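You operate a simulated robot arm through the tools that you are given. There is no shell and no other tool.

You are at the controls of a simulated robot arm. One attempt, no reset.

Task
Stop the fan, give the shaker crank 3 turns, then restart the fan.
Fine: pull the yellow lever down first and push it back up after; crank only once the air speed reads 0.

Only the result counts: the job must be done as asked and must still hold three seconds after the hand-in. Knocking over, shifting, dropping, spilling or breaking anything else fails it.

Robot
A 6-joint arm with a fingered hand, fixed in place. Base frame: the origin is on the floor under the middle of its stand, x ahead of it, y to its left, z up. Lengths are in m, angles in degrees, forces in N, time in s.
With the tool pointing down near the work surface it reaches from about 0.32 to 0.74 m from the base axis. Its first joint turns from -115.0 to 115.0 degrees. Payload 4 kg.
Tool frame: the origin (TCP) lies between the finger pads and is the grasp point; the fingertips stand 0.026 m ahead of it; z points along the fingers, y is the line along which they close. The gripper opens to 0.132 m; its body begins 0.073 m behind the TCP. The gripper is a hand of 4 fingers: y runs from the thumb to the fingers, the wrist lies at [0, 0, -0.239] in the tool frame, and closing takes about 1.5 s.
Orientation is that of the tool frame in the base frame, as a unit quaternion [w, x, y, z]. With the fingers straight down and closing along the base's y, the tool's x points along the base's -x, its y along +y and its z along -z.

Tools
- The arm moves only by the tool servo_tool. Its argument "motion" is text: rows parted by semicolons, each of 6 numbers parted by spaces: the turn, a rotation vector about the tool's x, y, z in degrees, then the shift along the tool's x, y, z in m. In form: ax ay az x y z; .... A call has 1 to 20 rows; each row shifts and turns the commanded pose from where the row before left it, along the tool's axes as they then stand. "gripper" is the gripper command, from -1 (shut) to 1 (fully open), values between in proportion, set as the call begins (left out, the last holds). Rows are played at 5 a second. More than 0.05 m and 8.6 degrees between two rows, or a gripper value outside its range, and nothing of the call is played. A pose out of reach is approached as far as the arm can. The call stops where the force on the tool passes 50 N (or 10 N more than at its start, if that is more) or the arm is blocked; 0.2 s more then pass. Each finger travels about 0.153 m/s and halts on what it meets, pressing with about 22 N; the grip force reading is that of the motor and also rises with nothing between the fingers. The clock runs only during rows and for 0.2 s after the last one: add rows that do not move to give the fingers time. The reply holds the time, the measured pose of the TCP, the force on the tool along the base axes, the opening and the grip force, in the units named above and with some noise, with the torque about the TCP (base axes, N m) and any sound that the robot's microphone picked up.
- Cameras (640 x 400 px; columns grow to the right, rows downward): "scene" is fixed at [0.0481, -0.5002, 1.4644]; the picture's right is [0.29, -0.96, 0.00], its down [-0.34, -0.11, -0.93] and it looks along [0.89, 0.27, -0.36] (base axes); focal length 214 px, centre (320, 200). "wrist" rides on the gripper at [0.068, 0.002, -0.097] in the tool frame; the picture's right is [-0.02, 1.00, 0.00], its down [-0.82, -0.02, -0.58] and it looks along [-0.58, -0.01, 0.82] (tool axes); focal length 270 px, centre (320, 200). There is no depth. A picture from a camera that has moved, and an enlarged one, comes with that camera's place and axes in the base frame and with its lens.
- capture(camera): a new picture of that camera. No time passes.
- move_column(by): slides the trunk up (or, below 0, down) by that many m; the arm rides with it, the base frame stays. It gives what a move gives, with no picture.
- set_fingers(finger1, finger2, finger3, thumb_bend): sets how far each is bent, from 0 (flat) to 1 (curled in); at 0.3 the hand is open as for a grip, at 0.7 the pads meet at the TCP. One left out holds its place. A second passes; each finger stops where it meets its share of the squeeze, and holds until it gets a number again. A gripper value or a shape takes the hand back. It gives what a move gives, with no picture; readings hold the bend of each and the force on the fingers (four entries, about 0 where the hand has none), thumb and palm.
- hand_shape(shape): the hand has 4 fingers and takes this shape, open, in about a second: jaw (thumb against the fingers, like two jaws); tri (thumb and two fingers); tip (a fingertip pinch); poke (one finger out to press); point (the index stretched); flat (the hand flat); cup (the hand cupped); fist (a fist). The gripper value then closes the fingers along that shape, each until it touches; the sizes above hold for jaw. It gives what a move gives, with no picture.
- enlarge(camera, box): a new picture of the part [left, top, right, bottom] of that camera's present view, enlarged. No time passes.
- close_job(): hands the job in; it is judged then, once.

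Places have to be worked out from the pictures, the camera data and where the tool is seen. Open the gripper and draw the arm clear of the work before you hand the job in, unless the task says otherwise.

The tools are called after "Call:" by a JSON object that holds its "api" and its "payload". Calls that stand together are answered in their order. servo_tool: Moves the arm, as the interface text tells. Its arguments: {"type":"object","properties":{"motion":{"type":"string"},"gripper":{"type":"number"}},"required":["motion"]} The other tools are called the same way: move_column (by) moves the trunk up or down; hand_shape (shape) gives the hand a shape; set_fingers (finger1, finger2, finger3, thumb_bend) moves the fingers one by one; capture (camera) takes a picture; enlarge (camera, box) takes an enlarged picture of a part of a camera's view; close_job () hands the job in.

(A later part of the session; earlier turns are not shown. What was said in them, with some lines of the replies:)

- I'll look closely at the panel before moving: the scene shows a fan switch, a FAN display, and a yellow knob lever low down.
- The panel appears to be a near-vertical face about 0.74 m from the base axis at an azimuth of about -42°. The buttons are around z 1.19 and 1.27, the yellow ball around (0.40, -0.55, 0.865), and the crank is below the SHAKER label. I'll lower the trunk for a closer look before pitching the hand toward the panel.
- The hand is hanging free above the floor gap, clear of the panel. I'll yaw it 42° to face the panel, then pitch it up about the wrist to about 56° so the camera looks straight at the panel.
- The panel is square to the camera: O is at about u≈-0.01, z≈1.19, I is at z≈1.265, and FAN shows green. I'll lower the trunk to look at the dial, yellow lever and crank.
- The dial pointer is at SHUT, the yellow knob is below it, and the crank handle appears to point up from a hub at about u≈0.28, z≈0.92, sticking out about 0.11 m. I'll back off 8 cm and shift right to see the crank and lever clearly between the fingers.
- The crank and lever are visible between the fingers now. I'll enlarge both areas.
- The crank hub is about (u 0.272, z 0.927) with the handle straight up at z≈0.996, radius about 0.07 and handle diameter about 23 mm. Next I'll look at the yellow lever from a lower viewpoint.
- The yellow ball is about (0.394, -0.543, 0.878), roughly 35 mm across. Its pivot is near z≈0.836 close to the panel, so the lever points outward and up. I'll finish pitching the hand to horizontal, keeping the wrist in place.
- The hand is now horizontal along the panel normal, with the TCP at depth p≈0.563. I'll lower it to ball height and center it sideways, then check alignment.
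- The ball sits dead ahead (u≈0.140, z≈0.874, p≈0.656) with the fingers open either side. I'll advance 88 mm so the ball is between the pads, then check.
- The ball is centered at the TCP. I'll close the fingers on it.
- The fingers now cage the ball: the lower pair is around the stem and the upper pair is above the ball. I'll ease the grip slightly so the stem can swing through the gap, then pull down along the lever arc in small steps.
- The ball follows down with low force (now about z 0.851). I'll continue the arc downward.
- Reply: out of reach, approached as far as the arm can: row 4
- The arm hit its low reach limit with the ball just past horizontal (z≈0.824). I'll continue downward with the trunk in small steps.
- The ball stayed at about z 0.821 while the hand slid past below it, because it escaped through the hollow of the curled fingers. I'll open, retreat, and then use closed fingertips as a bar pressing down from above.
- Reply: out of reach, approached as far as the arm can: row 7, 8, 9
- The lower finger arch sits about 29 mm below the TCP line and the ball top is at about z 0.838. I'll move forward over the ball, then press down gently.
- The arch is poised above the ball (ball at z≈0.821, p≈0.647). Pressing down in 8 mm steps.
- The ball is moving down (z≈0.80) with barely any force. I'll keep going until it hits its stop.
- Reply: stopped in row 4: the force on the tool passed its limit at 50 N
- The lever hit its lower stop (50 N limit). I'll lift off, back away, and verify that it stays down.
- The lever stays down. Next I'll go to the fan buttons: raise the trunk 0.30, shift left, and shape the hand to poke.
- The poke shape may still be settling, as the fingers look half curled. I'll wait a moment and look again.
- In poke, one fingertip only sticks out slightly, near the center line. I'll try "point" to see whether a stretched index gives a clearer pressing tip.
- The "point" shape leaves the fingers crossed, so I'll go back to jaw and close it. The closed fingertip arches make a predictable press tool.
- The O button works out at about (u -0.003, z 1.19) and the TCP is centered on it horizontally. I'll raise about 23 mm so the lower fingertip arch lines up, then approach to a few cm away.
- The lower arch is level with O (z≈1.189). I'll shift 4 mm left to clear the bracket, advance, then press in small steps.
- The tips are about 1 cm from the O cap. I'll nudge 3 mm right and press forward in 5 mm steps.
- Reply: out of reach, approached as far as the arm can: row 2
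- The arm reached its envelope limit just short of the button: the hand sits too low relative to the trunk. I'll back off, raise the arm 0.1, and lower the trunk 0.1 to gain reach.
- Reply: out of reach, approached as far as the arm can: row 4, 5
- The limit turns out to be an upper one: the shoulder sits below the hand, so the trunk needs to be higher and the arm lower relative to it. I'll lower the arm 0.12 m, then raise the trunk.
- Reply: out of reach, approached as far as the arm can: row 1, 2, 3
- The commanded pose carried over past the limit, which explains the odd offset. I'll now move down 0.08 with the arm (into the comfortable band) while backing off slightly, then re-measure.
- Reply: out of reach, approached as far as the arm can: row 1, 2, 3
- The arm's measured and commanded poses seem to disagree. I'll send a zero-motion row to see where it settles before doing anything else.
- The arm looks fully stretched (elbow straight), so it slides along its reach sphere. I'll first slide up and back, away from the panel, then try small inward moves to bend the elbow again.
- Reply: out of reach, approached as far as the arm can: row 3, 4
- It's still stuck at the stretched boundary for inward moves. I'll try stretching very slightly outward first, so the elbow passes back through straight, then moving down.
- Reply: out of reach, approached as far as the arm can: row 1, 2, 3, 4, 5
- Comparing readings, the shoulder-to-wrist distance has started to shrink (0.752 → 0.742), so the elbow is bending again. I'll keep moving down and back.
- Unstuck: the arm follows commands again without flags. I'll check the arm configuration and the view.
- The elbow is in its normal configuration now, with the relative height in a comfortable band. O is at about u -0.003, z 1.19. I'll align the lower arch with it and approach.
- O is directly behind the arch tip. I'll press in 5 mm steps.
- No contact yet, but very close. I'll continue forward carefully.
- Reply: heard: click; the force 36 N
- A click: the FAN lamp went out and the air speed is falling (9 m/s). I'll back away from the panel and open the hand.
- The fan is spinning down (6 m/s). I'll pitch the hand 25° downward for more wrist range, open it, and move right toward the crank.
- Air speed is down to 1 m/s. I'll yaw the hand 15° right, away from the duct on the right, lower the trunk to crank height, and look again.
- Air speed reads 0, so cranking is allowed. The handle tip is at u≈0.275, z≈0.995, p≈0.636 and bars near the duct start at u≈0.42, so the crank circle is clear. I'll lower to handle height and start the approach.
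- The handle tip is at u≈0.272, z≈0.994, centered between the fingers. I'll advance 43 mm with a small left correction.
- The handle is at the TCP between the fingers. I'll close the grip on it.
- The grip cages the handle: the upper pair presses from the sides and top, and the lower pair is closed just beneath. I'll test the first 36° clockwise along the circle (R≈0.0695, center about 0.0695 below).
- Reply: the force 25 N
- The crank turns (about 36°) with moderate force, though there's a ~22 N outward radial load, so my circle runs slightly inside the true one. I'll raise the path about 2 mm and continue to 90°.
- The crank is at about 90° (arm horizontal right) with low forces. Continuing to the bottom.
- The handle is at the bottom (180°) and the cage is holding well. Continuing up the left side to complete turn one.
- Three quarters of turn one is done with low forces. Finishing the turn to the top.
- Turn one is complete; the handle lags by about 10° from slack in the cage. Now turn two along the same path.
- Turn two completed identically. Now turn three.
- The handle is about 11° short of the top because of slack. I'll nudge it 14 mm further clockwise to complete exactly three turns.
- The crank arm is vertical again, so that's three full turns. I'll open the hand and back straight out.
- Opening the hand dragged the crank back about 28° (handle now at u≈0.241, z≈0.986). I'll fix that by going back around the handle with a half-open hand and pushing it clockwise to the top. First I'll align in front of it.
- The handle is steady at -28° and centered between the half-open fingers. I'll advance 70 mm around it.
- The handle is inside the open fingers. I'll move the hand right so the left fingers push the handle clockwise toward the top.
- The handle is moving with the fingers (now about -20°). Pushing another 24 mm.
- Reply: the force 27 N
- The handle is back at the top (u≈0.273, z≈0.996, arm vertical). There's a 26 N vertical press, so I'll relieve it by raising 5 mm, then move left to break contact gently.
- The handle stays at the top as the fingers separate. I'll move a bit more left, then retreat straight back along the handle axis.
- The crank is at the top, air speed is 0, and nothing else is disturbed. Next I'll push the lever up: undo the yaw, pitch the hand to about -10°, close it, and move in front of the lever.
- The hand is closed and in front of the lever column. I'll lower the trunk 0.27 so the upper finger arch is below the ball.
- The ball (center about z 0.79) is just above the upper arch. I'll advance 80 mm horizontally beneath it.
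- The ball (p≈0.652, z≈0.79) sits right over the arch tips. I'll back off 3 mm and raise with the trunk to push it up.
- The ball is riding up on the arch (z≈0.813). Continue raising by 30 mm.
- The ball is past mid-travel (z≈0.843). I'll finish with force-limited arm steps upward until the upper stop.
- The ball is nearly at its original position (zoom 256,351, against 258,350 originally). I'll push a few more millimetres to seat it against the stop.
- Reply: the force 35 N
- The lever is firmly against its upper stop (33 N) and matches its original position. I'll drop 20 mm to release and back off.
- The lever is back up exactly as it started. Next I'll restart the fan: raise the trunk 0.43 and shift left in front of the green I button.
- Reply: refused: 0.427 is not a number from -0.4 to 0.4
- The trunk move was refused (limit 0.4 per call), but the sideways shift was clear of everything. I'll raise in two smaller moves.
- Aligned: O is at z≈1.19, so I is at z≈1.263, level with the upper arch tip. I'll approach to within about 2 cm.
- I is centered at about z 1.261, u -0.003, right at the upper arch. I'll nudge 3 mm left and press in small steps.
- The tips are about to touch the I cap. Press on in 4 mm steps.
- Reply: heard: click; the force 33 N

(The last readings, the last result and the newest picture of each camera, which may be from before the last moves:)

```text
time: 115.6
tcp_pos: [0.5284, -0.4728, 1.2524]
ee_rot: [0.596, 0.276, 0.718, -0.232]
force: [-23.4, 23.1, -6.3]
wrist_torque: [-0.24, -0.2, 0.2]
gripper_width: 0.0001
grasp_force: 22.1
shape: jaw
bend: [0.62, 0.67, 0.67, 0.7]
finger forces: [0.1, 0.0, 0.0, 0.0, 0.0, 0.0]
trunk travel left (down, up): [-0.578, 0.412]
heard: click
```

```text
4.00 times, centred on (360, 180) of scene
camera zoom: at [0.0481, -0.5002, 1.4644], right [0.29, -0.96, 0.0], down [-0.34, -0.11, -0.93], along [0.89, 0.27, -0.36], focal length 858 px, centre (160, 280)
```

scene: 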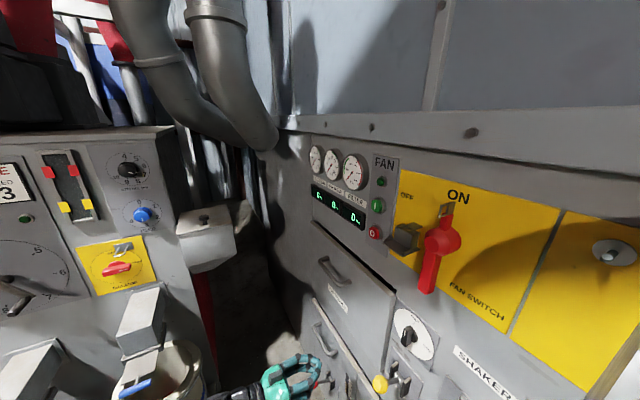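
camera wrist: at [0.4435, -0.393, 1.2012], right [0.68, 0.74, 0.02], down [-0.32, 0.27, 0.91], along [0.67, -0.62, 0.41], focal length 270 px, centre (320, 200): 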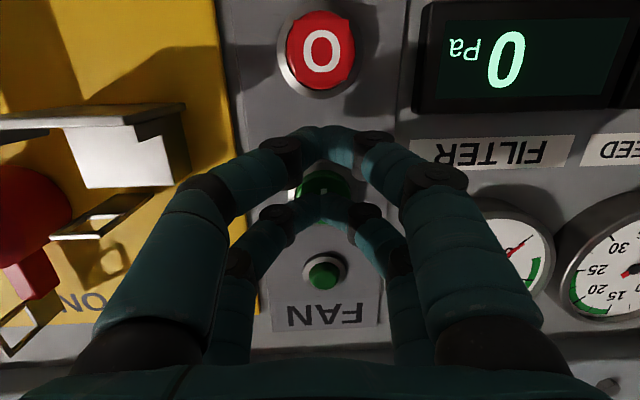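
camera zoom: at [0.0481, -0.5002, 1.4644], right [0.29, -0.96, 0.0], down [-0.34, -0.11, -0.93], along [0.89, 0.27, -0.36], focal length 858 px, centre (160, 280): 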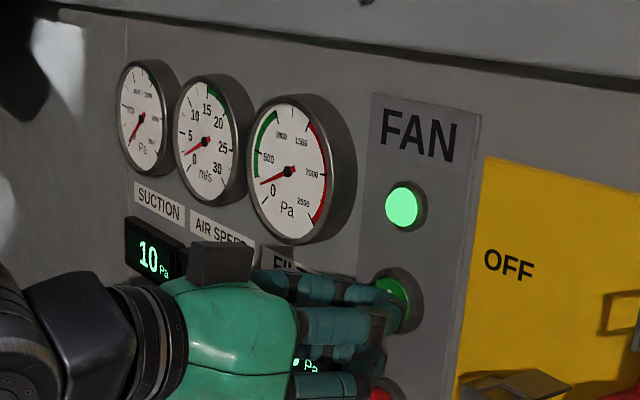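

A click: the FAN lamp is lit and the readings are rising. I'll back straight out and then open the hand.

Call:
{"api": "servo_tool", "payload": {"motion": "0 0 0 0.0057 0 -0.0295; 0 0 0 0.0069 0 -0.0358; 0 0 0 0.0069 0 -0.0358; 0 0 0 0.0069 0 -0.0358; 0 0 0 0.0057 0 -0.0295; 0 0 0 0 0 0"}}

Call:
{"api": "servo_tool", "payload": {"motion": "0 0 0 0 0 0; 0 0 0 0 0 0; 0 0 0 0 0 0; 0 0 0 0 0 0; 0 0 0 0 0 0; 0 0 0 0 0 0; 0 0 0 0 0 0; 0 0 0 0 0 0; 0 0 0 0 0 0; 0 0 0 0 0 0", "gripper": 1}}

Call:
{"api": "capture", "payload": {"camera": "scene"}}

Call:
{"api": "enlarge", "payload": {"camera": "scene", "box": [280, 130, 480, 255]}}

Call:
{"api": "enlarge", "payload": {"camera": "scene", "box": [300, 275, 500, 400]}}

Call:
{"api": "capture", "payload": {"camera": "wrist"}}

```text
time: 117.0
tcp_pos: [0.4038, -0.3621, 1.2478]
ee_rot: [0.594, 0.276, 0.72, -0.23]
force: [-0.5, 0.2, 0.7]
wrist_torque: [-0.03, 0.0, -0.01]
gripper_width: 0.0
grasp_force: 21.5
shape: jaw
bend: [0.62, 0.65, 0.66, 0.7]
finger forces: [0.0, 0.0, 0.0, 0.0, 0.0, 0.0]
trunk travel left (down, up): [-0.578, 0.412]
```

```text
time: 119.2
tcp_pos: [0.4044, -0.3616, 1.2474]
ee_rot: [0.594, 0.277, 0.719, -0.231]
force: [-0.1, 1.0, -0.1]
wrist_torque: [0.03, 0.0, 0.02]
gripper_width: 0.132
grasp_force: 0.0
shape: jaw
bend: [0.3, 0.3, 0.3, 0.3]
finger forces: [0.0, 0.1, 0.1, 0.1, 0.0, 0.0]
trunk travel left (down, up): [-0.578, 0.412]
```

```text
taken
```

scene: 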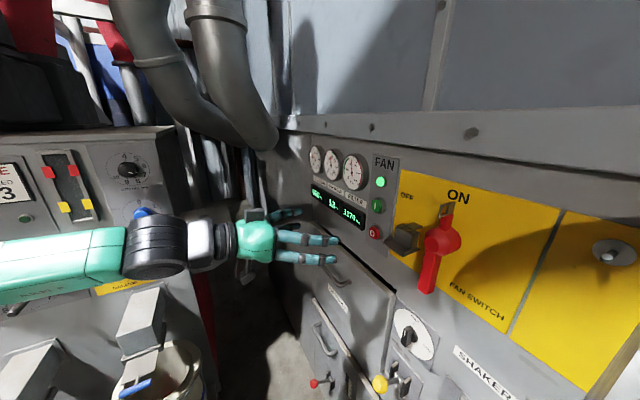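

```text
3.20 times, centred on (380, 192) of scene
camera zoom: at [0.0481, -0.5002, 1.4644], right [0.29, -0.96, 0.0], down [-0.34, -0.11, -0.93], along [0.89, 0.27, -0.36], focal length 686 px, centre (128, 224)
```

zoom: 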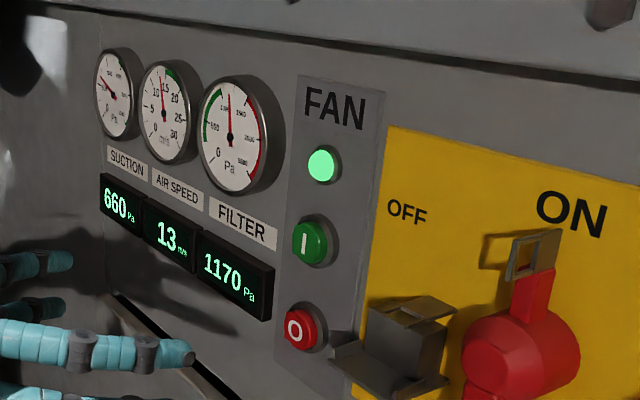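

```text
3.20 times, centred on (400, 338) of scene
camera zoom: at [0.0481, -0.5002, 1.4644], right [0.29, -0.96, 0.0], down [-0.34, -0.11, -0.93], along [0.89, 0.27, -0.36], focal length 686 px, centre (64, -240)
```

zoom: 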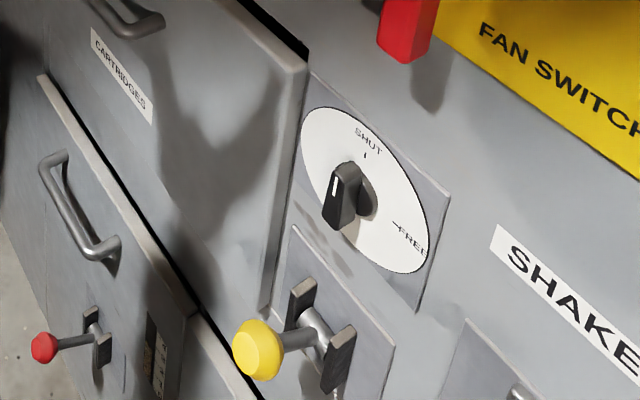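

```text
taken
camera wrist: at [0.3253, -0.2868, 1.1996], right [0.68, 0.74, 0.02], down [-0.32, 0.27, 0.91], along [0.67, -0.62, 0.41], focal length 270 px, centre (320, 200)
```

wrist: 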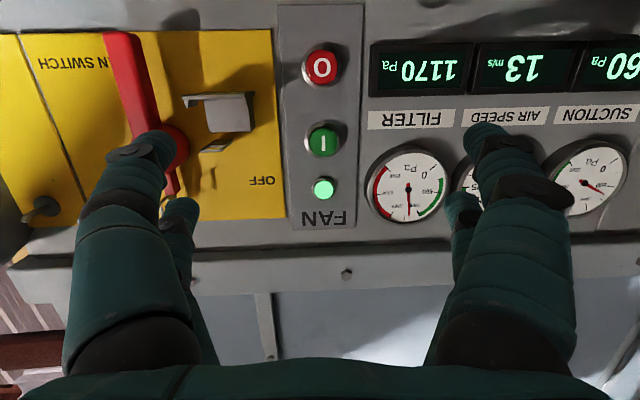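

The fan is running again with better numbers than before (FILTER 1170 vs 1590 Pa, AIR SPEED 13 vs 11), and the lever is up. I'll back off a little more and let it settle to confirm.

Call:
{"api": "servo_tool", "payload": {"motion": "0 0 0 0.0057 0 -0.0295; 0 0 0 0 0 0; 0 0 0 0 0 0; 0 0 0 0 0 0; 0 0 0 0 0 0; 0 0 0 0 0 0; 0 0 0 0 0 0; 0 0 0 0 0 0; 0 0 0 0 0 0; 0 0 0 0 0 0; 0 0 0 0 0 0; 0 0 0 0 0 0"}}

Call:
{"api": "enlarge", "payload": {"camera": "scene", "box": [280, 130, 480, 255]}}

Call:
{"api": "enlarge", "payload": {"camera": "scene", "box": [340, 300, 540, 400]}}

```text
time: 121.8
tcp_pos: [0.3826, -0.3426, 1.2489]
ee_rot: [0.593, 0.277, 0.72, -0.231]
force: [-0.5, -1.3, -0.2]
wrist_torque: [0.0, -0.03, 0.0]
gripper_width: 0.1318
grasp_force: 0.1
shape: jaw
bend: [0.3, 0.3, 0.3, 0.3]
finger forces: [0.0, 0.0, 0.0, 0.0, 0.0, 0.0]
trunk travel left (down, up): [-0.578, 0.412]
```

```text
3.20 times, centred on (380, 192) of scene
camera zoom: at [0.0481, -0.5002, 1.4644], right [0.29, -0.96, 0.0], down [-0.34, -0.11, -0.93], along [0.89, 0.27, -0.36], focal length 686 px, centre (128, 224)
```

zoom: 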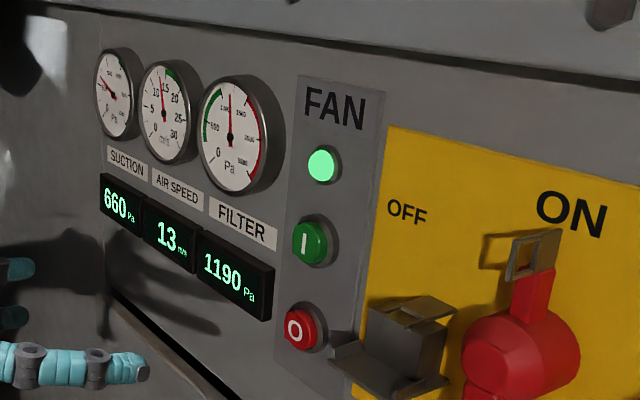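

```text
3.20 times, centred on (440, 350) of scene
camera zoom: at [0.0481, -0.5002, 1.4644], right [0.29, -0.96, 0.0], down [-0.34, -0.11, -0.93], along [0.89, 0.27, -0.36], focal length 686 px, centre (-64, -280)
```

zoom: 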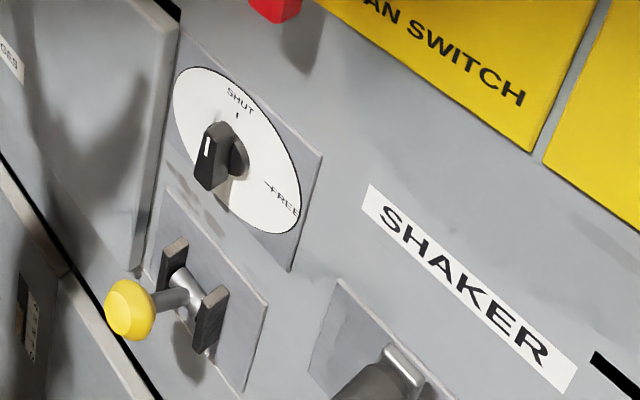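

All checks are good: the FAN lamp is lit, air speed is 13 m/s, the filter pressure has dropped, the yellow lever is up at its stop, and the crank is back at its starting position after three turns. The hand is open and clear, so I'm handing the job in.

Call:
{"api": "close_job", "payload": {}}

```text
The job is handed in.
```

The fan is running again after three turns of the shaker crank, and I've handed the job in. I don't know the verdict.

1. **Lever down:** I pulled the yellow lever down to its lower stop before touching the fan.
2. **Fan stopped:** I pressed the red O button. The lamp went out and I waited until the air speed read 0.
3. **Crank:** I gave it three clockwise turns. As I let go, the hand dragged the crank back about 28°, so I pushed it forward again to its starting position.
4. **Lever up:** I pushed the yellow lever back up to its original stop.
5. **Fan restarted:** I pressed the green I button and the lamp came back on.

| Reading | Before | After restart |
|---|---|---|
| Filter | 1590 Pa | 1190 Pa |
| Air speed | 11 m/s | 13 m/s |
| Suction | 440 Pa | 660 Pa |

I took "pull the yellow lever down first and push it back up after" to mean down before stopping the fan and up after cranking. So the lever was already up when the fan restarted.

I never touched the SHUT/FREE dial; it was on SHUT throughout. I saw nothing else moved or knocked, and the hand was open and clear of the panel when I handed in.
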